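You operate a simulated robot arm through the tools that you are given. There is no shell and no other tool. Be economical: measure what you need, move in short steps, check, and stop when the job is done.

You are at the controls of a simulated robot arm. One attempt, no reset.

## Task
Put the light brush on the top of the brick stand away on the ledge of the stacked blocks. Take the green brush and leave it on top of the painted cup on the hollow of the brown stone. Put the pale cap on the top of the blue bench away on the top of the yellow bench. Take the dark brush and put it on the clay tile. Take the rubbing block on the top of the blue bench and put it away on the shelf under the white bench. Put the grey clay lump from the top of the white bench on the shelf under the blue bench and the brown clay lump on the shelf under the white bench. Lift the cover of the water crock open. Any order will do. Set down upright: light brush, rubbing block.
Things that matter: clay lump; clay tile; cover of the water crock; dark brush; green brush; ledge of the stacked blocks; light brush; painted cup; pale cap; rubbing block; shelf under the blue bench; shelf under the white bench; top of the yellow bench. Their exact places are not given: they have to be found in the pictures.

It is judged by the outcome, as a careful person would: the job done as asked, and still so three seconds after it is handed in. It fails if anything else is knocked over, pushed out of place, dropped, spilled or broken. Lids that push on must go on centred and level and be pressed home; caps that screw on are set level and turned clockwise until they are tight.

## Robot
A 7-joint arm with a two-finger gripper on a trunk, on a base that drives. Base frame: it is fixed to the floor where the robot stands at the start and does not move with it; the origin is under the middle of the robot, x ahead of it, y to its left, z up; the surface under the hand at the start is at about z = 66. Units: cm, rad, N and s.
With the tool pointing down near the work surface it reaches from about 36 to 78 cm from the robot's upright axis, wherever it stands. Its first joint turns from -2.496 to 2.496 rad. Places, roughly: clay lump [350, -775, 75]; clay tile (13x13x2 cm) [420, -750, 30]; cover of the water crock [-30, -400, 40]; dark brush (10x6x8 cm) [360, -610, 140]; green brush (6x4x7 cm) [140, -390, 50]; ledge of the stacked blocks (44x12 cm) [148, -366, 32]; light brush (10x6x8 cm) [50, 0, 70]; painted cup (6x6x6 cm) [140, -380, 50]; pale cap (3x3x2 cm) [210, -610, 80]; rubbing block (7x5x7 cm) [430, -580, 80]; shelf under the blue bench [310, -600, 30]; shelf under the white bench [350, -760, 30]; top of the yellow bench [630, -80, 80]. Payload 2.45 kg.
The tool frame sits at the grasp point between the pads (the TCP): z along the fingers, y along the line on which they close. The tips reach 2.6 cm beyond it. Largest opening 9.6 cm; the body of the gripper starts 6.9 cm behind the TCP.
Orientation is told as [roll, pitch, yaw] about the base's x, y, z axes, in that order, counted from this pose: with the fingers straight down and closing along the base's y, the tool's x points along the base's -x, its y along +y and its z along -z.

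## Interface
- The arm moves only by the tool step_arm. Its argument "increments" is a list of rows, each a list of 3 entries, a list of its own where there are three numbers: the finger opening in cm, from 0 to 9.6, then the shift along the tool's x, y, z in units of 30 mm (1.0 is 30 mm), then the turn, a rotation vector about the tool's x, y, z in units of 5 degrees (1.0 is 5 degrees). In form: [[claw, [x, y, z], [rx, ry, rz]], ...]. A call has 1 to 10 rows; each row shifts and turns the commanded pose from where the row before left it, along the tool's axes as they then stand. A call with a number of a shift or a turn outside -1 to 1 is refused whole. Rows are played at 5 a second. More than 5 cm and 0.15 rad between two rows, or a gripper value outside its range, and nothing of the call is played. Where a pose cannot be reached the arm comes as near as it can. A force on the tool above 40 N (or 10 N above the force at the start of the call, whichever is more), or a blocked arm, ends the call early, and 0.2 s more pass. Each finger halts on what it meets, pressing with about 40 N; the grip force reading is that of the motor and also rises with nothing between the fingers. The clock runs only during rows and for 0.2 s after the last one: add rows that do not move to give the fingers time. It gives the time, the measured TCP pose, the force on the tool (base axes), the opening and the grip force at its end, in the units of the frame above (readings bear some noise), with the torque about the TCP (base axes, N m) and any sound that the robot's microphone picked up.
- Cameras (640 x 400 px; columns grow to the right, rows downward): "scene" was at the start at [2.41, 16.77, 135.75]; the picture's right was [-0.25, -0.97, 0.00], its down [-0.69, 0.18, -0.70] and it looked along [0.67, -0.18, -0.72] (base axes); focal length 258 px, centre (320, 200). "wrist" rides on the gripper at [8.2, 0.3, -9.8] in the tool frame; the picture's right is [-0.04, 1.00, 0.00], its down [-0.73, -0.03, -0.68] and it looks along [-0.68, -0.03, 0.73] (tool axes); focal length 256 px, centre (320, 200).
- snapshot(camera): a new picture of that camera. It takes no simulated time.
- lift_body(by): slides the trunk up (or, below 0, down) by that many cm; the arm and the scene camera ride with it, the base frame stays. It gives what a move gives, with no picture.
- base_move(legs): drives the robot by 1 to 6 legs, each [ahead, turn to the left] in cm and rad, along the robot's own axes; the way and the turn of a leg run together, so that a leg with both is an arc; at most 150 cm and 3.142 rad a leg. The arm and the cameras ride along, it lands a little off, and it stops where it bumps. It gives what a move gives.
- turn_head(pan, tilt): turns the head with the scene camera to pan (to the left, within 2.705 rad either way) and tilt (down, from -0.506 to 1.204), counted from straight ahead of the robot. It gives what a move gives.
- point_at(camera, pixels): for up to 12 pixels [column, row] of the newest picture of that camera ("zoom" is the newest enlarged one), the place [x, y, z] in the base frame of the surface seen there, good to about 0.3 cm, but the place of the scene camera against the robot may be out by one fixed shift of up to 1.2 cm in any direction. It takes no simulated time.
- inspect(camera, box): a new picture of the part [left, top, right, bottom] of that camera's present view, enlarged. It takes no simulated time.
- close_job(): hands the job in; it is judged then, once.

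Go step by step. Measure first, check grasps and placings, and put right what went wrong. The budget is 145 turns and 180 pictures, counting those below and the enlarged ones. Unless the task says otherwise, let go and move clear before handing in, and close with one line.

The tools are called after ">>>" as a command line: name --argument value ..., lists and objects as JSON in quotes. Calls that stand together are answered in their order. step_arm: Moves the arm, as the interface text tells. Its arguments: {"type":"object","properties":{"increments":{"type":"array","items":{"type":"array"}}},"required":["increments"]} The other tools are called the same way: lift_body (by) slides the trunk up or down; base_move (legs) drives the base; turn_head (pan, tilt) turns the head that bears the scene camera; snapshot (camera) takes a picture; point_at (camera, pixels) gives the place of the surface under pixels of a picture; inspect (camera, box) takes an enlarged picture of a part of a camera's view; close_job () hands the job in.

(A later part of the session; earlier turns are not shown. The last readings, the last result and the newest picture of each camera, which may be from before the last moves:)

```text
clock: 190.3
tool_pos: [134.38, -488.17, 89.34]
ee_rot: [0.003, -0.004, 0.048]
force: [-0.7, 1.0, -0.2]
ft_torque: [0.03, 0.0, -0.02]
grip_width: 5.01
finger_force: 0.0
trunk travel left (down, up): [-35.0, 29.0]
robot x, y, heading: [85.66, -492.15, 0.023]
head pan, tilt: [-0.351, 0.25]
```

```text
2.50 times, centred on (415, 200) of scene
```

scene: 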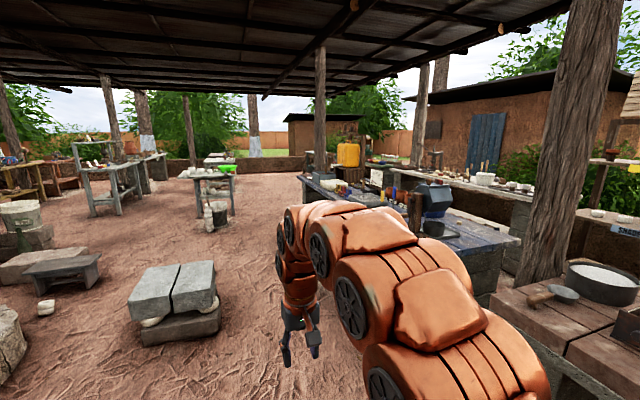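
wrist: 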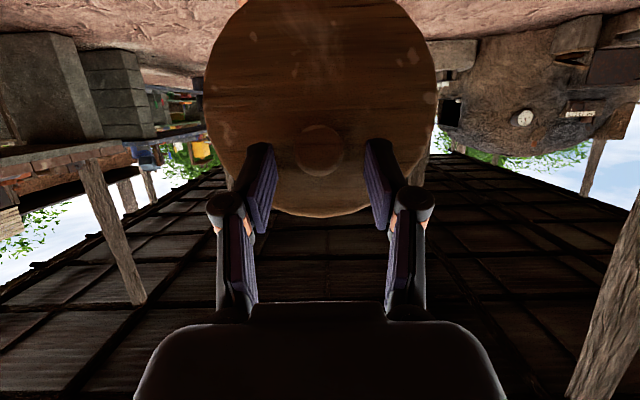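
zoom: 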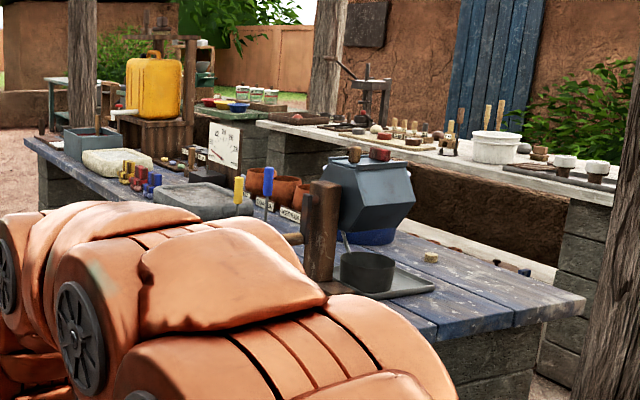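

>>> point_at --camera "zoom" --pixels '[[430, 257], [430, 285], [405, 150], [160, 160], [155, 100], [270, 170], [490, 145], [440, 140], [600, 165], [520, 150], [480, 270], [185, 15]]'

>>> inspect --camera "scene" --box '[330, 120, 410, 180]'

>>> inspect --camera "scene" --box '[430, 150, 540, 230]'

```text
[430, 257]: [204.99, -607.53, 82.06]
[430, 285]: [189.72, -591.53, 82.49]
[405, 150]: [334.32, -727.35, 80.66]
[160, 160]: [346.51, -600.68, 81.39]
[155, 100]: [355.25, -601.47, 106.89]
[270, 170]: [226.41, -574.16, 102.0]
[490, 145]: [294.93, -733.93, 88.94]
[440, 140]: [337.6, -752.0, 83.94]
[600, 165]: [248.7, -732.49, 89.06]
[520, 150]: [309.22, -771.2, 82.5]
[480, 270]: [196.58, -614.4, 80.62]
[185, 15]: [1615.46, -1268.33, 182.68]
```

```text
6.67 times, centred on (370, 150) of scene
```

zoom: 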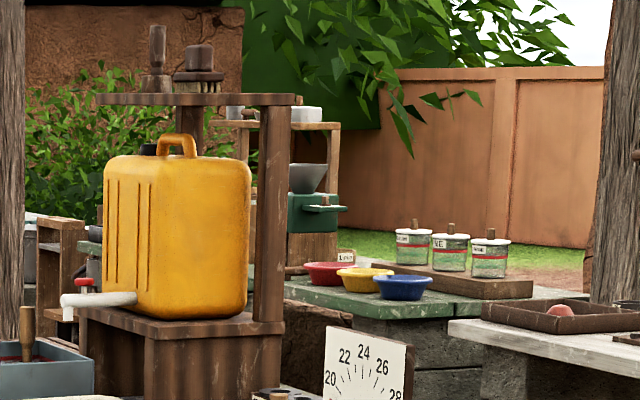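

```text
5.00 times, centred on (485, 190) of scene
```

zoom: 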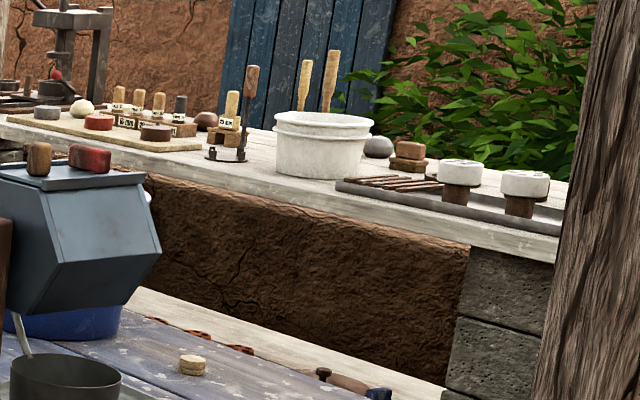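

>>> point_at --camera "zoom" --pixels '[[205, 120], [380, 145], [80, 108], [410, 150], [100, 120], [330, 250], [190, 362], [560, 185], [300, 330], [230, 110], [440, 385], [400, 70]]'

>>> turn_head --pan -0.9 --tilt 0.35

>>> snapshot --camera "scene"

```text
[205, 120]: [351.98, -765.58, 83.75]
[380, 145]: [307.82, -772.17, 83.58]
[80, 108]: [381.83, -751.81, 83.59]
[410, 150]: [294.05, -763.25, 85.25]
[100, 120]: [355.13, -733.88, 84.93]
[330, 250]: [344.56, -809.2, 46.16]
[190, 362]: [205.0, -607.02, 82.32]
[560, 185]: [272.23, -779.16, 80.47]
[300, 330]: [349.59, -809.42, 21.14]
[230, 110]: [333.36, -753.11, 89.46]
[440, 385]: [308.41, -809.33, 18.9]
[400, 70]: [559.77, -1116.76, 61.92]
```

```text
clock: 191.2
tool_pos: [134.21, -488.34, 89.3]
ee_rot: [0.003, -0.002, 0.048]
force: [-0.9, -0.3, -0.4]
ft_torque: [0.0, 0.01, -0.03]
grip_width: 5.0
finger_force: 0.0
trunk travel left (down, up): [-35.0, 29.0]
robot x, y, heading: [85.19, -492.32, 0.025]
head pan, tilt: [-0.901, 0.351]
```

```text
118 pictures are left
```

scene: 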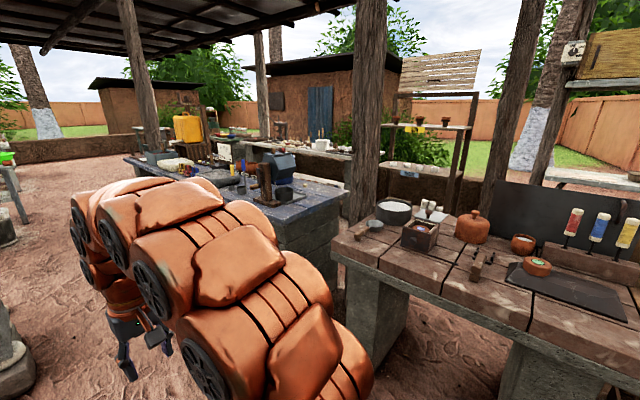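

Brown lump ≈(352,-766), grey lump ≈(308,-772), cap ≈(205,-607.5,82). I drive east along the bench's north side and look into the gap from the east end.

>>> base_move --legs '[[0, -0.09], [150, 0], [0, 0.07], [150, 0], [100, 0]]'

>>> turn_head --pan -1.7 --tilt 0.45

>>> snapshot --camera "scene"

```text
clock: 211.4
tool_pos: [532.56, -503.49, 89.25]
ee_rot: [0.003, -0.001, 0.022]
force: [-0.1, -0.2, 0.7]
ft_torque: [-0.02, 0.03, 0.03]
grip_width: 4.99
finger_force: 0.0
trunk travel left (down, up): [-35.0, 29.0]
robot x, y, heading: [483.55, -506.42, -0.001]
head pan, tilt: [-0.901, 0.351]
```

```text
clock: 212.5
tool_pos: [532.54, -503.59, 89.41]
ee_rot: [0.003, -0.003, 0.023]
force: [0.3, -1.5, 0.4]
ft_torque: [0.05, -0.03, 0.01]
grip_width: 5.0
finger_force: 0.1
trunk travel left (down, up): [-35.0, 29.0]
robot x, y, heading: [483.51, -506.35, 0.001]
head pan, tilt: [-1.7, 0.45]
```

```text
117 pictures are left
```

scene: 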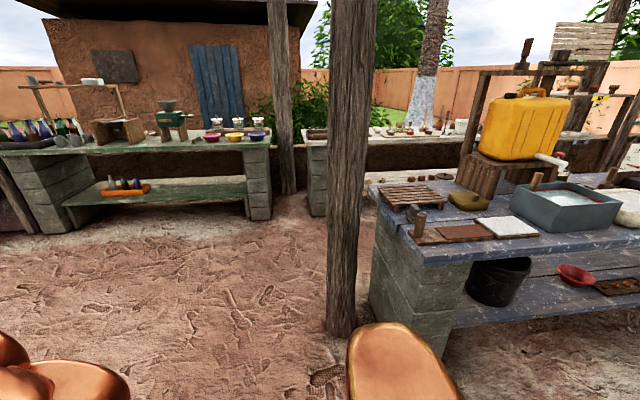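

>>> point_at --camera "scene" --pixels '[[338, 330], [380, 300], [385, 200], [316, 213], [265, 215], [308, 143], [320, 167], [360, 190], [407, 255], [420, 225], [290, 192], [545, 95]]'

>>> inspect --camera "scene" --box '[300, 30, 640, 240]'

```text
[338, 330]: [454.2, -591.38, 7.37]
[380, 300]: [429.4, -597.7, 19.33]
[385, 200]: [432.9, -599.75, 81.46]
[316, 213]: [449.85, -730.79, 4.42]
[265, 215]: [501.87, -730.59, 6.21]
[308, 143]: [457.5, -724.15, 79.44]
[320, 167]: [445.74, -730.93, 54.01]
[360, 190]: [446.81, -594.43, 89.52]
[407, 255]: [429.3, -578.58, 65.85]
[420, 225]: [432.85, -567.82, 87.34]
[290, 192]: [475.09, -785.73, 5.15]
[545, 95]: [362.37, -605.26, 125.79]
```

```text
1.88 times, centred on (470, 135) of scene
```

zoom: 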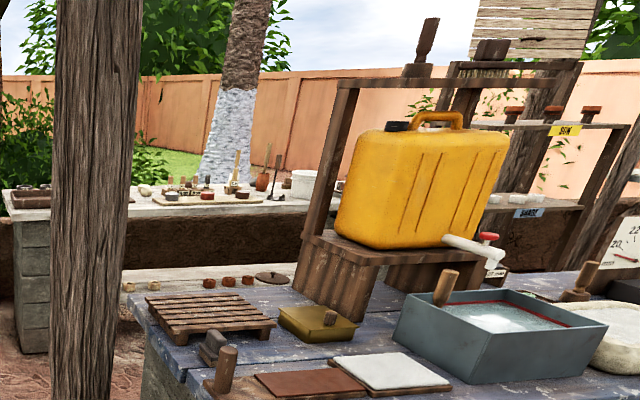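

The gap is accessible from the east. First the rubbing block: I raise the trunk and stand north of the bench at about (432,-520), facing it.

>>> lift_body --by 15

>>> base_move --legs '[[0, -2.876], [53.4, 0], [0, 1.305]]'

>>> turn_head --pan 0.3 --tilt 0.7

>>> snapshot --camera "scene"

>>> snapshot --camera "wrist"

```text
clock: 214.3
tool_pos: [532.5, -503.6, 104.33]
ee_rot: [0.004, -0.002, 0.024]
force: [0.0, -0.6, 0.5]
ft_torque: [0.0, -0.01, 0.01]
grip_width: 5.0
finger_force: 0.0
trunk travel left (down, up): [-50.0, 14.0]
robot x, y, heading: [483.56, -506.24, -0.0]
head pan, tilt: [-1.7, 0.45]
```

```text
clock: 227.4
tool_pos: [433.1, -569.2, 104.44]
ee_rot: [0.004, -0.002, -1.557]
force: [-0.3, 0.4, 0.3]
ft_torque: [-0.01, 0.01, 0.03]
grip_width: 4.98
finger_force: 0.0
trunk travel left (down, up): [-50.0, 14.0]
robot x, y, heading: [431.03, -520.56, -1.584]
head pan, tilt: [-1.7, 0.45]
```

```text
clock: 229.3
tool_pos: [433.22, -569.17, 104.31]
ee_rot: [0.004, -0.003, -1.557]
force: [0.3, 0.5, 0.1]
ft_torque: [0.02, -0.03, -0.02]
grip_width: 4.99
finger_force: 0.1
trunk travel left (down, up): [-50.0, 14.0]
robot x, y, heading: [430.81, -520.24, -1.582]
head pan, tilt: [0.3, 0.7]
```

```text
115 pictures are left
```

scene: 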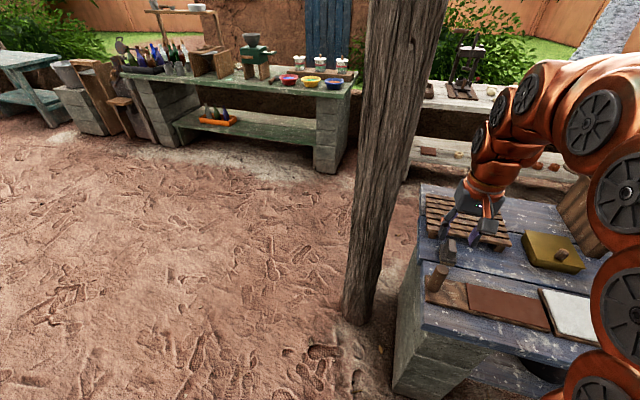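

```text
114 pictures are left
```

wrist: 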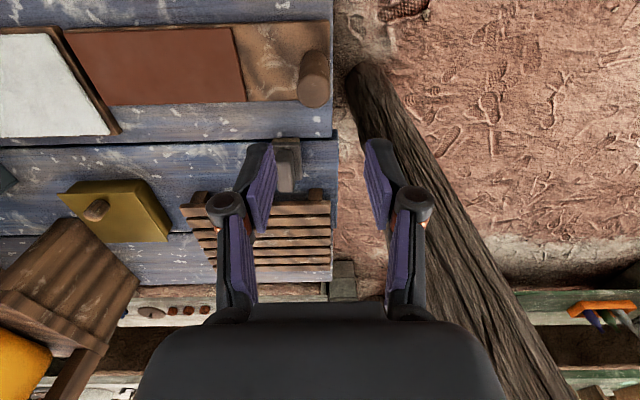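

>>> inspect --camera "wrist" --box '[230, 110, 380, 220]'

>>> point_at --camera "wrist" --pixels '[[282, 150], [296, 150], [284, 185], [296, 185], [276, 175], [299, 165], [262, 150], [316, 192], [350, 90], [375, 130], [270, 200]]'

>>> inspect --camera "scene" --box '[410, 190, 500, 270]'

```text
3.64 times, centred on (305, 165) of wrist
```

zoom: 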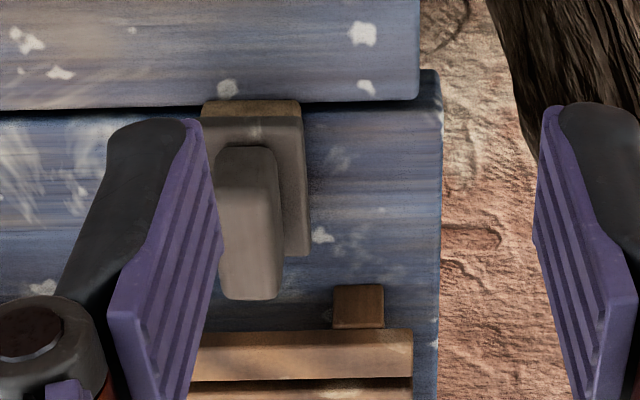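

```text
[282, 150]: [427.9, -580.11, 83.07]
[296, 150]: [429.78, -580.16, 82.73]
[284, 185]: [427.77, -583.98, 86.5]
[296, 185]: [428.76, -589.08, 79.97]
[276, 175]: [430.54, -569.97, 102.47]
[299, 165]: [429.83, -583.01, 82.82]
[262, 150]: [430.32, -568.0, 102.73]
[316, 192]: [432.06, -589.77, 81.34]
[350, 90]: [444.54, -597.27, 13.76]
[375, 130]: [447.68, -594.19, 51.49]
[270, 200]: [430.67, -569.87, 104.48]
```

```text
5.00 times, centred on (455, 230) of scene
```

zoom: 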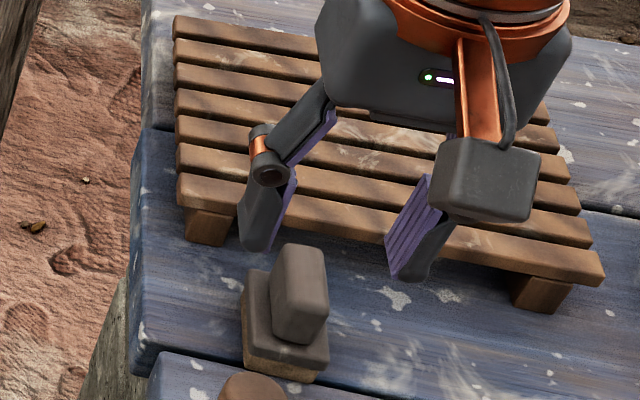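

The rubbing block's handle is near (427.8,-583), top z≈86.6. I shift over and look again.

>>> step_arm --increments '[[5, [0, -0.85, 0.3], [0, 0, 0.16]], [5, [0, -0.85, 0.3], [0, 0, 0]], [5, [-0.9, 0, 0.5], [0, 0, 0]], [5, [-0.9, 0, 0.5], [0, 0, 0]], [5, [-0.5, 0, 0.5], [0, 0, 0]]]'

>>> snapshot --camera "wrist"

```text
clock: 230.5
tool_pos: [428.1, -576.09, 98.25]
ee_rot: [0.003, -0.003, -1.571]
force: [-1.2, 0.0, -0.2]
ft_torque: [0.0, 0.01, 0.01]
grip_width: 5.0
finger_force: 0.1
trunk travel left (down, up): [-50.0, 14.0]
robot x, y, heading: [430.81, -520.66, -1.583]
head pan, tilt: [0.3, 0.7]
```

```text
111 pictures are left
```

wrist: 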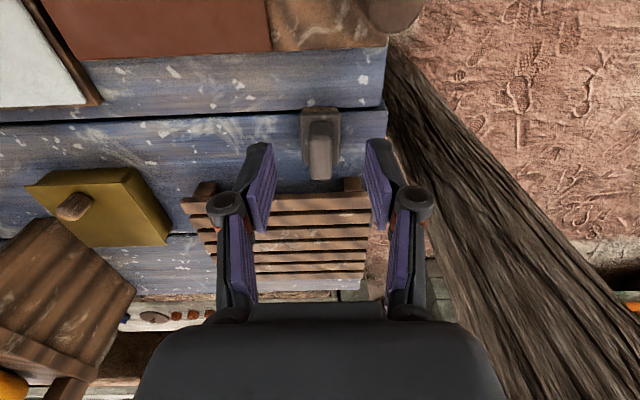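

>>> point_at --camera "wrist" --pixels '[[319, 124], [319, 175], [309, 155], [331, 155], [302, 112], [339, 112], [320, 112], [350, 150], [350, 183]]'

```text
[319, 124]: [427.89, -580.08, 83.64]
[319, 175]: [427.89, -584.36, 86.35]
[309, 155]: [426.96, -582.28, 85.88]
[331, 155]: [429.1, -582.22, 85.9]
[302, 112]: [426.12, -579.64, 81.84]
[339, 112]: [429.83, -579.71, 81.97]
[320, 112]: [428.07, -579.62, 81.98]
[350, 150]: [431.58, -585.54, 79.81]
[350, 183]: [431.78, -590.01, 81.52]
```

Handle centre (428.0,-582.8), top 86.5. I descend and grip.

>>> step_arm --increments '[[5, [-0.8, 0, 0.5], [0, 0, 0]], [5, [-0.8, 0, 0.6], [0, 0, 0]], [5, [-0.65, 0, 0.7], [0, 0, 0]], [5, [0, 0, 0.9], [0, 0, 0]], [5, [0, 0, 0.9], [0, 0, 0]], [5, [0, 0, 0.57], [0, 0, 0]], [1, [0, 0, 0], [0, 0, 0]], [1, [0, 0, 0], [0, 0, 0]], [1, [0, 0, 0], [0, 0, 0]], [1, [0, 0, 0], [0, 0, 0]]]'

>>> step_arm --increments '[[1, [0, 0, 0], [0, 0, 0]], [1, [0, 0, -0.6], [0, 0, 0]], [1, [0, 0, -1], [0, 0, 0]], [1, [0, 0, -1], [0, 0, 0]], [1, [0, 0, -1], [0, 0, 0]], [1, [0, 0, -1], [0, 0, 0]]]'

>>> snapshot --camera "wrist"

```text
clock: 232.7
tool_pos: [428.09, -583.01, 85.49]
ee_rot: [0.003, 0.001, -1.571]
force: [1.0, -0.8, -0.5]
ft_torque: [-0.02, -0.02, -0.02]
grip_width: 2.33
finger_force: 40.3
trunk travel left (down, up): [-50.0, 14.0]
robot x, y, heading: [430.89, -519.99, -1.582]
head pan, tilt: [0.3, 0.7]
```

```text
clock: 234.1
tool_pos: [428.24, -582.9, 99.33]
ee_rot: [0.004, 0.002, -1.572]
force: [0.3, -0.7, -2.3]
ft_torque: [0.06, -0.03, 0.0]
grip_width: 2.32
finger_force: 40.3
trunk travel left (down, up): [-50.0, 14.0]
robot x, y, heading: [430.73, -520.29, -1.579]
head pan, tilt: [0.3, 0.7]
```

```text
110 pictures are left
```

wrist: 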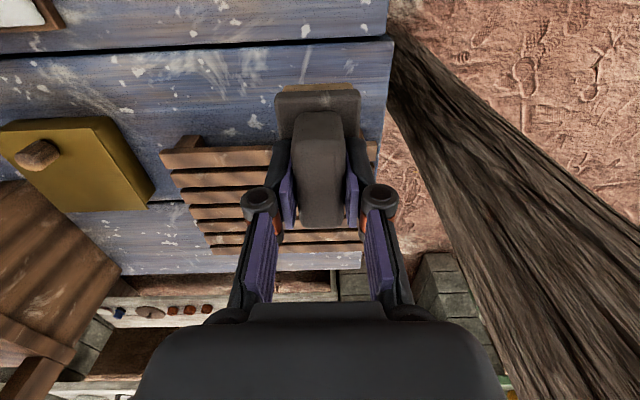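

Held at 2.32 cm. I check how far the white bench's shelf sticks out, and the blue shelf too.

>>> point_at --camera "wrist" --pixels '[[170, 300], [140, 325], [200, 325], [150, 312], [130, 365], [355, 290], [290, 285], [90, 390], [435, 290], [190, 310]]'

>>> inspect --camera "wrist" --box '[80, 260, 260, 400]'

```text
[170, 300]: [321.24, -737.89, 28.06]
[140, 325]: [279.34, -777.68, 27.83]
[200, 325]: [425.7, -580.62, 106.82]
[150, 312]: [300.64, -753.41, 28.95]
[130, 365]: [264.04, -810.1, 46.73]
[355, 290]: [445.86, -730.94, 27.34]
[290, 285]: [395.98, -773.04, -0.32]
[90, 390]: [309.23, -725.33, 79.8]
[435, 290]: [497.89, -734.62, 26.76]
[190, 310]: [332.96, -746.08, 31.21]
```

```text
2.86 times, centred on (170, 330) of wrist
```

zoom: 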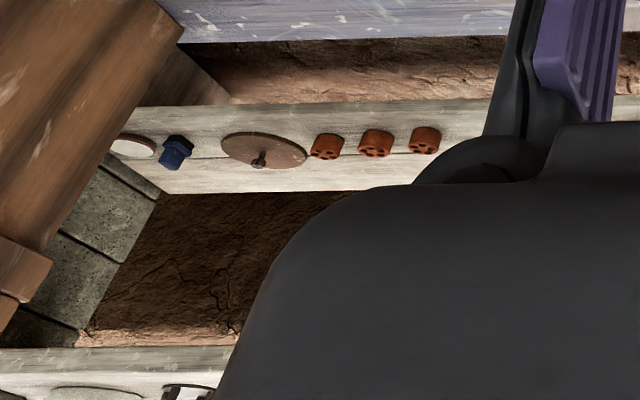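

The white shelf runs y≈-738…-778 at z≈28, under the top (front edge y -724). I retract the arm and drive around the east end into the gap.

>>> step_arm --increments '[[1, [0.9, 0, 0], [0, 0, 0]], [1, [0.9, 0, 0], [0, 0, 0]], [1, [0.9, 0, 0], [0, 0, 0]], [1, [0.9, 0, 0], [0, 0, 0]], [1, [0.9, 0, 0], [0, 0, 0]], [1, [0.9, 0, 0], [0, 0, 0]], [1, [0.9, 0, 0], [0, 0, 0]], [1, [0.9, 0, 0], [0, 0, 0]]]'

>>> base_move --legs '[[0, 1.255], [78, 0], [0, -1.245], [127, 0], [0, -1.571]]'

>>> turn_head --pan 0.3 --tilt 0.5

>>> snapshot --camera "scene"

```text
clock: 235.9
tool_pos: [428.09, -561.04, 99.22]
ee_rot: [0.004, -0.001, -1.57]
force: [0.7, 0.0, -1.6]
ft_torque: [0.03, -0.04, -0.01]
grip_width: 2.3
finger_force: 39.7
trunk travel left (down, up): [-50.0, 14.0]
robot x, y, heading: [430.75, -520.23, -1.586]
head pan, tilt: [0.3, 0.7]
```

```text
clock: 256.1
tool_pos: [464.8, -669.52, 99.15]
ee_rot: [0.004, -0.001, -3.123]
force: [0.4, 0.2, -1.5]
ft_torque: [-0.04, -0.02, -0.02]
grip_width: 2.29
finger_force: 39.7
trunk travel left (down, up): [-50.0, 14.0]
robot x, y, heading: [505.55, -671.43, -3.131]
head pan, tilt: [0.3, 0.7]
```

```text
clock: 256.9
tool_pos: [464.86, -669.47, 99.15]
ee_rot: [0.003, -0.002, -3.123]
force: [-0.2, 1.0, -1.4]
ft_torque: [-0.02, -0.02, 0.02]
grip_width: 2.33
finger_force: 39.8
trunk travel left (down, up): [-50.0, 14.0]
robot x, y, heading: [505.77, -671.38, -3.135]
head pan, tilt: [0.3, 0.499]
```

```text
108 pictures are left
```

scene: 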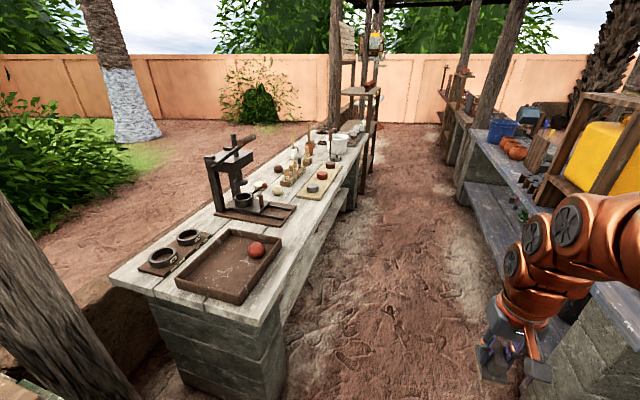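

The gap is clear. I enlarge the white bench top and the shelf.

>>> inspect --camera "scene" --box '[230, 110, 390, 210]'

>>> base_move --legs '[[130, 0]]'

>>> turn_head --pan 1.2 --tilt 0.9

>>> snapshot --camera "scene"

```text
4.00 times, centred on (310, 160) of scene
```

zoom: 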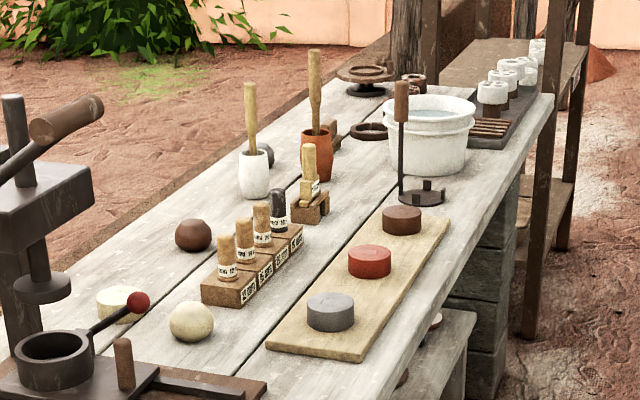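

```text
clock: 263.4
tool_pos: [334.8, -672.17, 99.23]
ee_rot: [0.003, -0.003, -3.106]
force: [0.9, 0.3, -1.7]
ft_torque: [0.0, 0.04, 0.0]
grip_width: 2.34
finger_force: 39.7
trunk travel left (down, up): [-50.0, 14.0]
robot x, y, heading: [375.47, -673.29, -3.115]
head pan, tilt: [0.3, 0.499]
```

```text
clock: 264.6
tool_pos: [334.76, -672.16, 99.08]
ee_rot: [0.004, -0.002, -3.106]
force: [0.9, 0.1, -1.4]
ft_torque: [0.01, -0.01, 0.0]
grip_width: 2.32
finger_force: 39.6
trunk travel left (down, up): [-50.0, 14.0]
robot x, y, heading: [375.5, -673.52, -3.117]
head pan, tilt: [1.201, 0.901]
```

```text
106 pictures are left
```

scene: 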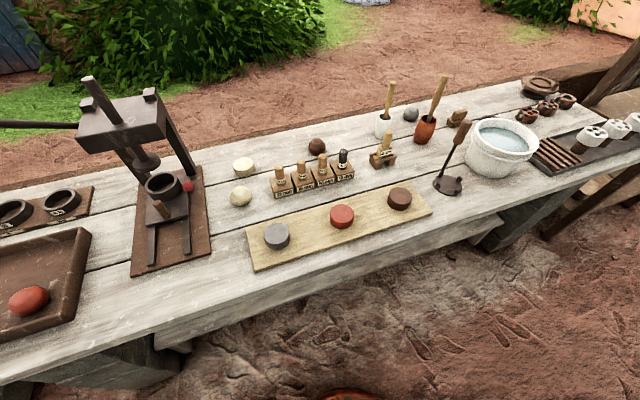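

I turn to face the white bench, back up a little, retract, and lower the trunk for the shelf.

>>> base_move --legs '[[0, 1.545], [-7, 0]]'

>>> step_arm --increments '[[1, [0.9, 0, 0], [0, 0, 0]]]'

>>> lift_body --by -50

>>> turn_head --pan 0.25 --tilt 0.55

>>> snapshot --camera "scene"

>>> snapshot --camera "wrist"

```text
clock: 269.4
tool_pos: [374.2, -707.4, 99.1]
ee_rot: [0.004, -0.002, -1.534]
force: [-1.0, 0.7, -2.3]
ft_torque: [-0.02, -0.01, -0.02]
grip_width: 2.33
finger_force: 40.5
trunk travel left (down, up): [-50.0, 14.0]
robot x, y, heading: [375.42, -666.43, -1.548]
head pan, tilt: [1.201, 0.901]
```

```text
clock: 269.8
tool_pos: [374.34, -704.6, 99.22]
ee_rot: [0.003, 0.001, -1.536]
force: [0.1, -0.7, -1.0]
ft_torque: [0.03, 0.04, -0.02]
grip_width: 2.33
finger_force: 40.6
trunk travel left (down, up): [-50.0, 14.0]
robot x, y, heading: [375.5, -666.52, -1.543]
head pan, tilt: [1.201, 0.901]
```

```text
refused: -50 is not a number from -40 to 40
```

```text
clock: 271.1
tool_pos: [374.35, -704.72, 99.08]
ee_rot: [0.005, -0.003, -1.533]
force: [-0.4, -0.6, -2.3]
ft_torque: [-0.02, 0.02, -0.03]
grip_width: 2.36
finger_force: 39.9
trunk travel left (down, up): [-50.0, 14.0]
robot x, y, heading: [375.37, -666.71, -1.548]
head pan, tilt: [0.25, 0.55]
```

```text
105 pictures are left
```

scene: 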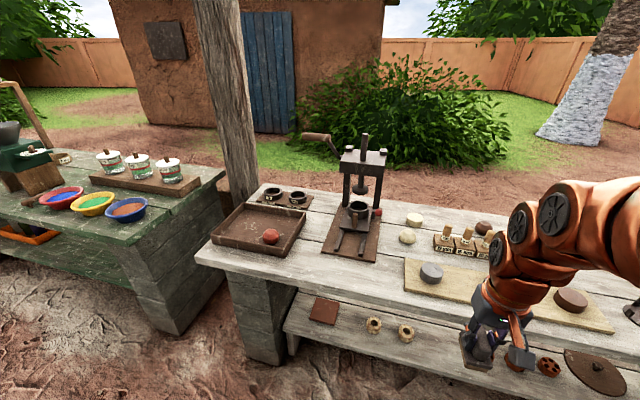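

```text
104 pictures are left
```

wrist: 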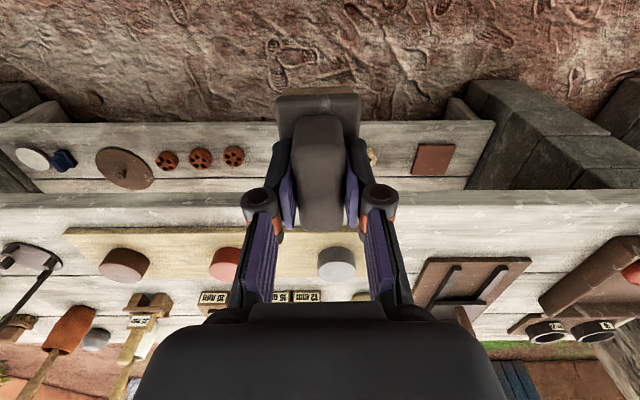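

The clay tile is at wrist pixel (432,160); free shelf space exists. I measure.

>>> point_at --camera "wrist" --pixels '[[432, 160], [418, 143], [452, 145], [413, 175], [447, 177], [234, 155], [375, 155], [260, 170], [260, 130], [480, 125], [400, 135], [270, 200]]'

>>> point_at --camera "scene" --pixels '[[373, 325], [405, 332], [323, 311], [440, 345], [420, 362], [300, 300], [400, 300], [455, 350]]'

>>> lift_body --by -40

>>> lift_body --by -10

>>> snapshot --camera "wrist"

>>> snapshot --camera "scene"

```text
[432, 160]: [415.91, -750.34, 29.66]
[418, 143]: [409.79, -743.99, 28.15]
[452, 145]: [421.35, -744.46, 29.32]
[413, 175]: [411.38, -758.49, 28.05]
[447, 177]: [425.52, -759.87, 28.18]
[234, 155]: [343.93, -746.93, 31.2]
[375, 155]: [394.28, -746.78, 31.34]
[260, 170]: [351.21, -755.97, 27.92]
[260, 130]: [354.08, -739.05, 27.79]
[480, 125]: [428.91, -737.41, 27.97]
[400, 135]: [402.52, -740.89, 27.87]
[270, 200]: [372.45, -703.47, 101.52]
```

```text
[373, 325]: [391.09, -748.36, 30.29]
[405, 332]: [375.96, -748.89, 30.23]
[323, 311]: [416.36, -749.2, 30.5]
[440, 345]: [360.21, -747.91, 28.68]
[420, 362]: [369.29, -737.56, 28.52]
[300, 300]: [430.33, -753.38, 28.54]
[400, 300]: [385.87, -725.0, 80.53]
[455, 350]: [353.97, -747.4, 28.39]
```

```text
clock: 274.9
tool_pos: [374.2, -704.7, 59.14]
ee_rot: [0.003, -0.001, -1.532]
force: [0.3, 0.6, -1.1]
ft_torque: [0.0, 0.0, 0.0]
grip_width: 2.32
finger_force: 40.0
trunk travel left (down, up): [-10.0, 54.0]
robot x, y, heading: [375.57, -666.36, -1.546]
head pan, tilt: [0.25, 0.55]
```

```text
clock: 276.2
tool_pos: [374.29, -704.69, 49.11]
ee_rot: [0.005, -0.002, -1.534]
force: [0.4, 0.5, -1.7]
ft_torque: [0.0, 0.04, -0.04]
grip_width: 2.34
finger_force: 40.3
trunk travel left (down, up): [0.0, 64.0]
robot x, y, heading: [375.39, -666.49, -1.545]
head pan, tilt: [0.25, 0.55]
```

```text
103 pictures are left
```

wrist: 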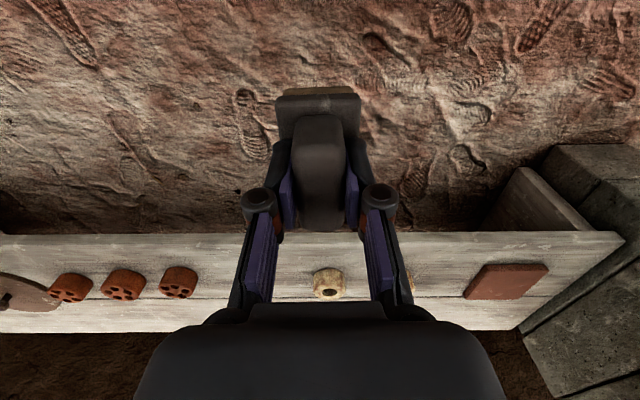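

```text
102 pictures are left
```

scene: 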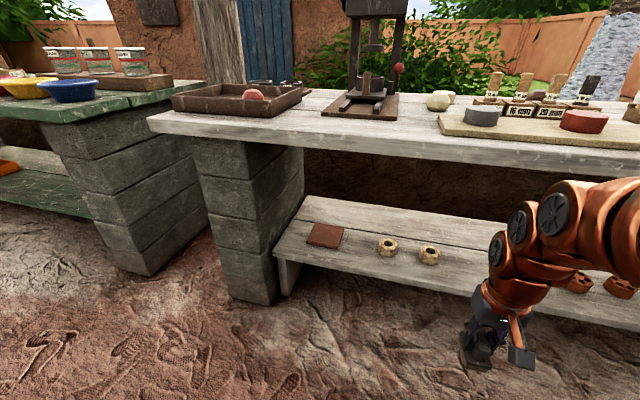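

Free slot at x≈360 between rings (376) and orange pieces (344). I drive forward 6 cm, lower and begin reaching under the top.

>>> base_move --legs '[[6, 0]]'

>>> step_arm --increments '[[1, [0, -0.5, 1], [0, 0, 0.42]], [1, [0, -0.5, 1], [0, 0, 0]], [1, [-0.5, -0.5, 1], [0, 0, 0]], [1, [-0.9, -0.5, 0.3], [0, 0, 0]], [1, [-0.9, -0.5, 0], [0, 0, 0]], [1, [-0.9, -0.5, 0], [0, 0, 0]], [1, [-0.9, -0.5, 0], [0, 0, 0]], [1, [-0.9, -0.5, 0], [0, 0, 0]]]'

>>> snapshot --camera "scene"

>>> snapshot --camera "wrist"

```text
clock: 277.2
tool_pos: [374.46, -710.81, 49.19]
ee_rot: [0.004, -0.002, -1.535]
force: [-0.3, 0.8, -0.8]
ft_torque: [0.03, 0.03, 0.02]
grip_width: 2.32
finger_force: 40.2
trunk travel left (down, up): [0.0, 64.0]
robot x, y, heading: [375.77, -672.46, -1.544]
head pan, tilt: [0.25, 0.55]
```

```text
clock: 279.0
tool_pos: [362.61, -725.73, 39.26]
ee_rot: [0.002, -0.001, -1.572]
force: [-0.5, -0.3, -1.5]
ft_torque: [0.01, 0.0, 0.01]
grip_width: 2.34
finger_force: 39.6
trunk travel left (down, up): [0.0, 64.0]
robot x, y, heading: [375.77, -672.32, -1.54]
head pan, tilt: [0.25, 0.55]
```

```text
101 pictures are left
```

scene: 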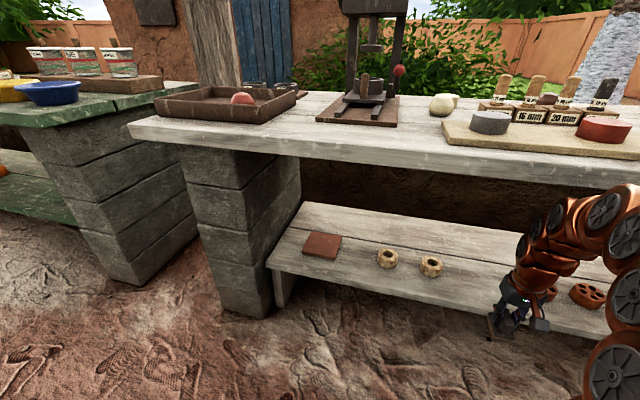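

```text
100 pictures are left
```

wrist: 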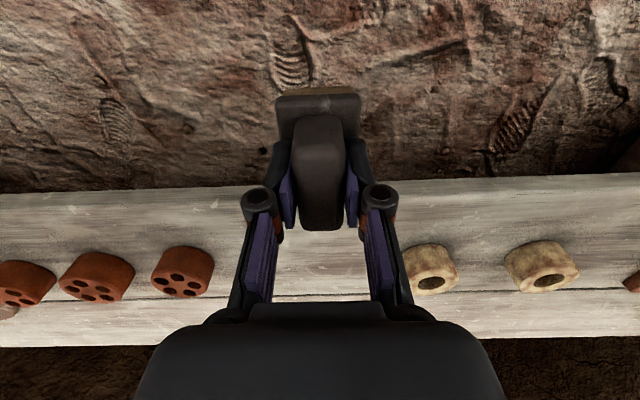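

The hand is near the front of the shelf. I check arm clearance beneath the bench top's edge.

>>> point_at --camera "scene" --pixels '[[600, 192], [575, 200], [550, 210], [635, 188], [530, 235], [600, 168], [560, 180], [500, 155]]'

>>> inspect --camera "scene" --box '[480, 120, 640, 360]'

```text
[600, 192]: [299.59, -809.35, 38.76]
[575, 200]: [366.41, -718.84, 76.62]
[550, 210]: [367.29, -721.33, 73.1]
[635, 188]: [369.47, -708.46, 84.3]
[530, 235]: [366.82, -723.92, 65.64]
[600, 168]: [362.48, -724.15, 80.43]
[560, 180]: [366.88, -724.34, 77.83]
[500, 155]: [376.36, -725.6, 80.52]
```

```text
1.67 times, centred on (560, 240) of scene
```

zoom: 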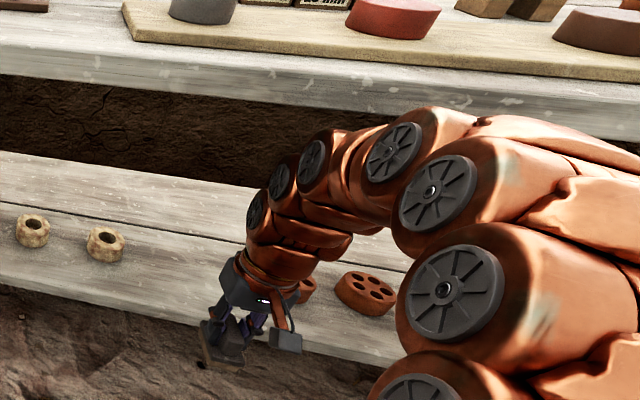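

The arm arch (z≈85 at y -708) would strike the bench edge; a more stretched, flatter arm is needed. I shift the base to about (362,-664.5) so the target is near full reach.

>>> base_move --legs '[[0, 1.02], [-16, 0], [0, -1.05]]'

>>> step_arm --increments '[[1, [-0.5, 0.5, 0], [0, 0, 0]], [1, [-0.7, 0.5, 0], [0, 0, 0]], [1, [-0.7, 0.5, 0], [0, 0, 0]], [1, [-0.7, 0.5, 0], [0, 0, 0]]]'

>>> snapshot --camera "scene"

```text
clock: 285.6
tool_pos: [348.6, -717.77, 39.17]
ee_rot: [0.006, 0.0, -1.575]
force: [-0.1, 0.1, -2.2]
ft_torque: [0.0, -0.01, -0.01]
grip_width: 2.33
finger_force: 40.1
trunk travel left (down, up): [0.0, 64.0]
robot x, y, heading: [361.81, -664.54, -1.548]
head pan, tilt: [0.25, 0.55]
```

```text
clock: 286.6
tool_pos: [354.84, -725.61, 39.22]
ee_rot: [0.004, 0.0, -1.573]
force: [0.2, -0.6, -1.0]
ft_torque: [0.02, -0.01, 0.01]
grip_width: 2.33
finger_force: 39.4
trunk travel left (down, up): [0.0, 64.0]
robot x, y, heading: [361.7, -664.66, -1.549]
head pan, tilt: [0.25, 0.55]
```

```text
98 pictures are left
```

scene: 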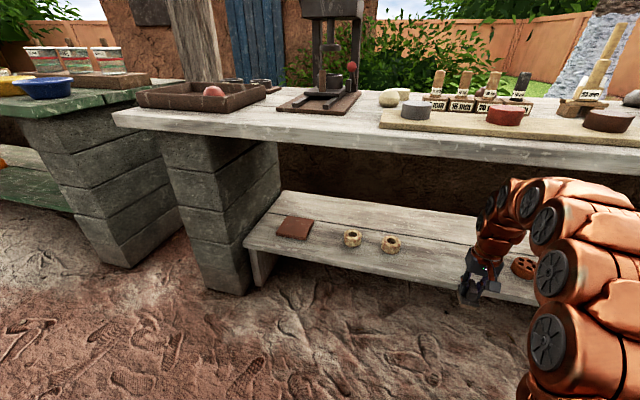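

>>> point_at --camera "scene" --pixels '[[505, 185], [515, 180], [530, 183], [560, 181], [590, 185], [620, 190], [590, 200], [630, 240], [530, 150]]'

>>> snapshot --camera "wrist"

```text
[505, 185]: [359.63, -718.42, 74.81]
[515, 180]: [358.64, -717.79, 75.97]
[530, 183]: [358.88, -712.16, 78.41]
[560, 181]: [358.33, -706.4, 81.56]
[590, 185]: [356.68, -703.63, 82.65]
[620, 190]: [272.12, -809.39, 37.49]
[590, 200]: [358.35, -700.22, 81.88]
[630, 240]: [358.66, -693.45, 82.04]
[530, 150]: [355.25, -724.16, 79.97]
```

```text
97 pictures are left
```

wrist: 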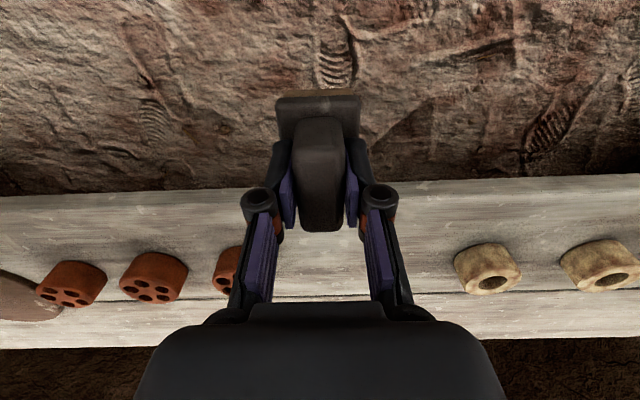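

Arm top is z≈82 at y -703 falling to 75 at -718. I lower to ~36 and advance 8 cm, then re-check.

>>> step_arm --increments '[[1, [0, 0.5, 0.6], [0, 0, 0]], [1, [0, 0.5, 0.5], [0, 0, 0]], [1, [-0.7, 0.5, 0], [0, 0, 0]], [1, [-0.7, 0.5, 0], [0, 0, 0]], [1, [-0.7, 0, 0], [0, 0, 0]]]'

>>> inspect --camera "scene" --box '[440, 120, 640, 320]'

```text
clock: 287.8
tool_pos: [360.61, -731.98, 35.77]
ee_rot: [0.004, -0.003, -1.573]
force: [0.7, -0.8, -2.2]
ft_torque: [0.01, 0.01, -0.02]
grip_width: 2.33
finger_force: 39.9
trunk travel left (down, up): [0.0, 64.0]
robot x, y, heading: [362.18, -664.54, -1.55]
head pan, tilt: [0.25, 0.55]
```

```text
2.00 times, centred on (540, 220) of scene
```

zoom: 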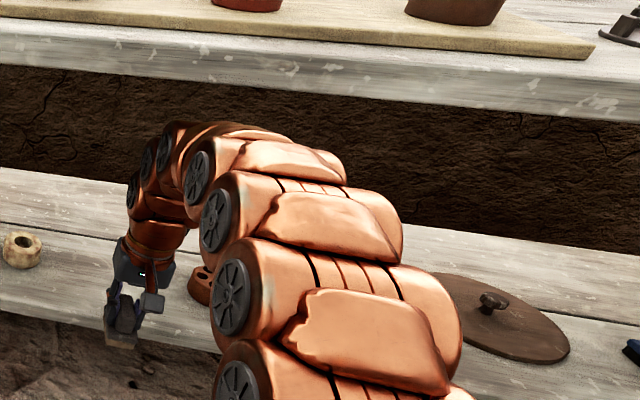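

>>> point_at --camera "zoom" --pixels '[[180, 125], [200, 125], [240, 130], [280, 145], [320, 155], [270, 175], [340, 195], [300, 90], [300, 60], [330, 240]]'

```text
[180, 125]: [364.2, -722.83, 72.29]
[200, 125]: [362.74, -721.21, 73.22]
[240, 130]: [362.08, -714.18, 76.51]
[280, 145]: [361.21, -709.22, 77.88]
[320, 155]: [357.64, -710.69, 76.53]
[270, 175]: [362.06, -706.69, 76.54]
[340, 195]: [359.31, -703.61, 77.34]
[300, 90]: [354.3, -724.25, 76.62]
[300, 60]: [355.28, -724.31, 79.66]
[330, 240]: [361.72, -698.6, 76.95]
```

Underside z≈75.5; the arm flattens as it stretches. I go 5 cm further, slightly lower, and re-check.

>>> step_arm --increments '[[1, [-0.4, 0, 0.2], [0, 0, 0]], [1, [-0.4, 0, 0.1], [0, 0, 0]], [1, [-0.4, 0, 0], [0, 0, 0]], [1, [-0.4, 0, 0], [0, 0, 0]]]'

>>> inspect --camera "scene" --box '[440, 120, 640, 320]'

>>> point_at --camera "zoom" --pixels '[[165, 130], [180, 130], [200, 132], [220, 135], [240, 138], [260, 145], [280, 150], [300, 155], [330, 165]]'

```text
clock: 288.8
tool_pos: [360.75, -736.79, 34.88]
ee_rot: [0.005, -0.001, -1.577]
force: [0.7, -0.2, -1.6]
ft_torque: [-0.01, -0.01, -0.01]
grip_width: 2.31
finger_force: 39.8
trunk travel left (down, up): [0.0, 64.0]
robot x, y, heading: [361.94, -664.87, -1.549]
head pan, tilt: [0.25, 0.55]
```

```text
2.00 times, centred on (540, 220) of scene
```

zoom: 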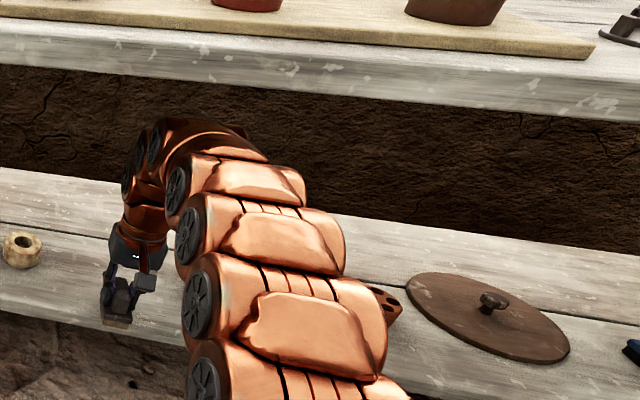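

```text
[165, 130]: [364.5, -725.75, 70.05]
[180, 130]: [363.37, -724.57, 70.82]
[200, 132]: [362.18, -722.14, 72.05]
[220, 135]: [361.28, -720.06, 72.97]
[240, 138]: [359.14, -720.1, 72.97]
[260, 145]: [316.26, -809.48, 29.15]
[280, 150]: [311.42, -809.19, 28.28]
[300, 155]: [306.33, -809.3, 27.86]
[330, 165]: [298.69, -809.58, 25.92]
```

Clear by ~4 cm and flattening. I continue to y≈-742.5 and then lower to contact.

>>> step_arm --increments '[[1, [-0.5, 0, 0], [0, 0, 0]], [1, [-0.5, 0, 0], [0, 0, 0]], [1, [-0.5, 0, 0], [0, 0, 0]], [1, [-0.4, 0, 0], [0, 0, 0]], [1, [0, 0, 0.15], [0, 0, 0]], [1, [0, 0, 0.12], [0, 0, 0]], [1, [0, 0, 0.08], [0, 0, 0]]]'

>>> snapshot --camera "wrist"

```text
clock: 290.4
tool_pos: [360.6, -742.32, 34.0]
ee_rot: [0.003, 0.0, -1.574]
force: [-0.1, 0.3, -1.4]
ft_torque: [0.03, 0.05, -0.03]
grip_width: 2.35
finger_force: 39.9
trunk travel left (down, up): [0.0, 64.0]
robot x, y, heading: [362.13, -664.65, -1.548]
head pan, tilt: [0.25, 0.55]
```

```text
94 pictures are left
```

wrist: 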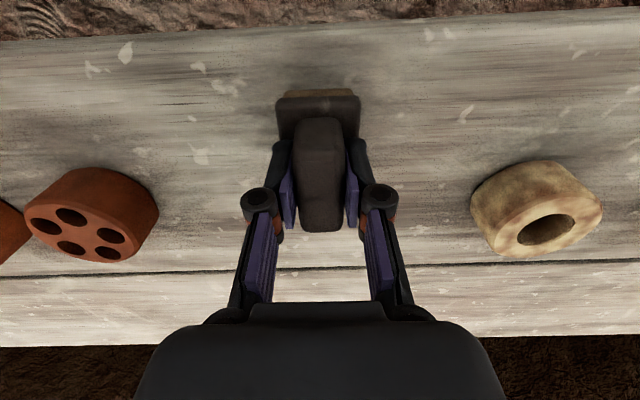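

Well over the shelf (front edge at row ~30). I lower to contact.

>>> step_arm --increments '[[1, [0, 0, 0.08], [0, 0, 0]], [1, [0, 0, 0.05], [0, 0, 0]], [1, [0, 0, 0.05], [0, 0, 0]]]'

```text
clock: 291.2
tool_pos: [360.59, -742.38, 33.59]
ee_rot: [0.003, 0.0, -1.573]
force: [-0.1, 0.2, -2.2]
ft_torque: [-0.03, -0.01, -0.01]
grip_width: 2.34
finger_force: 40.8
trunk travel left (down, up): [0.0, 64.0]
robot x, y, heading: [362.07, -664.28, -1.548]
head pan, tilt: [0.25, 0.55]
```

>>> step_arm --increments '[[1, [0, 0, 0.06], [0, 0, 0]], [1, [0, 0, 0.06], [0, 0, 0]], [1, [0, 0, 0.05], [0, 0, 0]], [1, [0, 0, 0.05], [0, 0, 0]]]'

```text
clock: 292.1
tool_pos: [360.65, -742.42, 33.32]
ee_rot: [0.004, -0.007, -1.576]
force: [0.2, 5.2, 16.4]
ft_torque: [0.62, 0.0, 0.0]
grip_width: 2.32
finger_force: 40.0
trunk travel left (down, up): [0.0, 64.0]
robot x, y, heading: [361.49, -664.51, -1.555]
head pan, tilt: [0.25, 0.55]
stopped in row 4: the force on the tool passed its limit at 43 N (the readings are from after the stop); the commanded pose is now the measured one
```

Contact made. I open, raise 1.5 cm, and slide back out along the handle's length.

>>> step_arm --increments '[[4, [0, 0, 0], [0, 0, 0]], [5, [0, 0, 0], [0, 0, 0]], [5, [0, 0, 0], [0, 0, 0]], [5, [0, 0, -0.3], [0, 0, 0]], [5, [0, 0, -0.3], [0, 0, 0]]]'

>>> base_move --legs '[[-11, 0]]'

>>> snapshot --camera "wrist"

```text
clock: 293.3
tool_pos: [360.55, -742.34, 34.93]
ee_rot: [0.004, -0.005, -1.576]
force: [0.0, 0.8, -0.4]
ft_torque: [0.05, 0.03, -0.03]
grip_width: 5.01
finger_force: 0.0
trunk travel left (down, up): [0.0, 64.0]
robot x, y, heading: [362.12, -664.85, -1.551]
head pan, tilt: [0.25, 0.55]
```

```text
clock: 294.5
tool_pos: [360.47, -731.12, 34.87]
ee_rot: [0.003, -0.006, -1.572]
force: [0.6, 0.2, 0.1]
ft_torque: [0.01, 0.01, -0.03]
grip_width: 4.99
finger_force: 0.0
trunk travel left (down, up): [0.0, 64.0]
robot x, y, heading: [361.4, -653.19, -1.548]
head pan, tilt: [0.25, 0.55]
```

```text
93 pictures are left
```

wrist: 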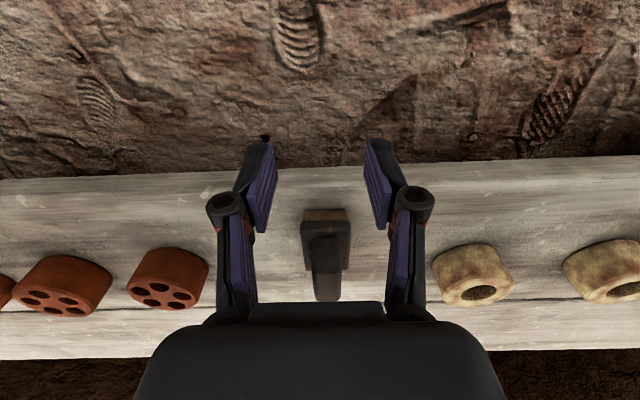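

The rubbing block stands on the shelf. I retract, raise the trunk fully and move in over the white bench for the brown lump.

>>> step_arm --increments '[[5, [0.9, 0, 0], [0, 0, 0]], [5, [0.9, 0, 0], [0, 0, 0]], [5, [0.9, 0, 0], [0, 0, 0]], [5, [0.9, 0, 0], [0, 0, 0]], [5, [0.9, 0, 0], [0, 0, 0]], [5, [0.9, 0, 0], [0, 0, 0]], [8, [0.9, 0, 0], [0, 0, 0]]]'

>>> lift_body --by 40

>>> lift_body --by 24

>>> base_move --legs '[[0, -0.022], [33, 0]]'

>>> snapshot --camera "wrist"

```text
clock: 296.1
tool_pos: [360.63, -712.33, 34.9]
ee_rot: [0.004, -0.005, -1.574]
force: [1.0, 0.2, -0.2]
ft_torque: [-0.03, 0.01, -0.01]
grip_width: 7.97
finger_force: 0.0
trunk travel left (down, up): [0.0, 64.0]
robot x, y, heading: [361.64, -653.07, -1.544]
head pan, tilt: [0.25, 0.55]
```

```text
clock: 299.9
tool_pos: [360.62, -712.28, 75.02]
ee_rot: [0.003, -0.007, -1.575]
force: [-0.1, 0.6, -0.1]
ft_torque: [-0.02, -0.02, 0.02]
grip_width: 8.0
finger_force: 0.0
trunk travel left (down, up): [-40.0, 24.0]
robot x, y, heading: [361.01, -653.01, -1.547]
head pan, tilt: [0.25, 0.55]
```

```text
clock: 302.4
tool_pos: [360.48, -712.25, 98.97]
ee_rot: [0.003, -0.006, -1.575]
force: [-0.7, 0.4, -0.9]
ft_torque: [0.02, 0.0, 0.0]
grip_width: 8.0
finger_force: 0.1
trunk travel left (down, up): [-64.0, 0.0]
robot x, y, heading: [361.61, -653.65, -1.549]
head pan, tilt: [0.25, 0.55]
```

```text
clock: 305.0
tool_pos: [359.67, -745.37, 98.93]
ee_rot: [0.003, -0.004, -1.59]
force: [0.5, 1.1, -0.6]
ft_torque: [-0.02, 0.01, 0.0]
grip_width: 7.97
finger_force: 0.1
trunk travel left (down, up): [-64.0, 0.0]
robot x, y, heading: [361.57, -686.38, -1.565]
head pan, tilt: [0.25, 0.55]
```

```text
92 pictures are left
```

wrist: 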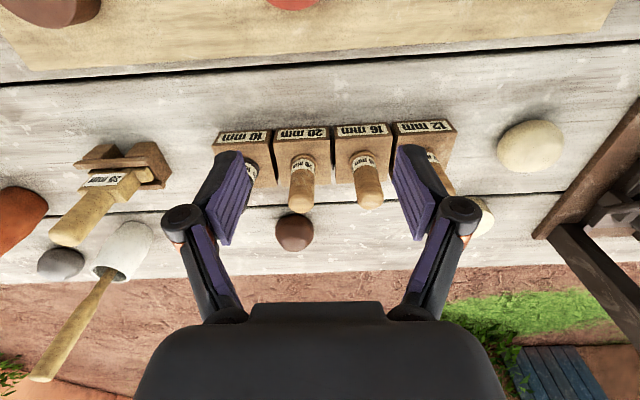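

Brown lump at (294,232), grey at (60,262). I measure these and the stamps' tops.

>>> point_at --camera "wrist" --pixels '[[294, 222], [294, 245], [277, 232], [312, 232], [300, 205], [368, 205], [60, 255], [45, 262], [80, 265], [62, 275], [125, 235], [60, 235]]'

>>> inspect --camera "wrist" --box '[20, 130, 340, 290]'

```text
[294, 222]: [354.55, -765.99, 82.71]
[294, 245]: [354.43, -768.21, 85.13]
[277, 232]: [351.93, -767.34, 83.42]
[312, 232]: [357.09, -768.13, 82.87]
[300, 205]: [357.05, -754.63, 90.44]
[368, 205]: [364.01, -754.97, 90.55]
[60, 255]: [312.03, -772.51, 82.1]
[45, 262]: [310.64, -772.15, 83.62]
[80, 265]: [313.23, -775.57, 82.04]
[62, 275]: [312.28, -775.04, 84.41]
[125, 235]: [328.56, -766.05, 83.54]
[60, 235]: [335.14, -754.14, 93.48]
```

```text
2.00 times, centred on (180, 210) of wrist
```

zoom: 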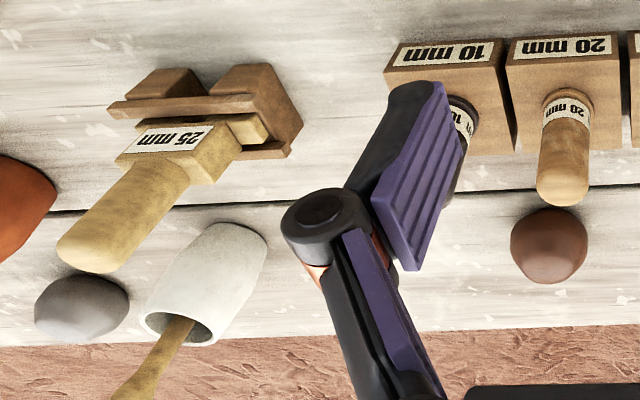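

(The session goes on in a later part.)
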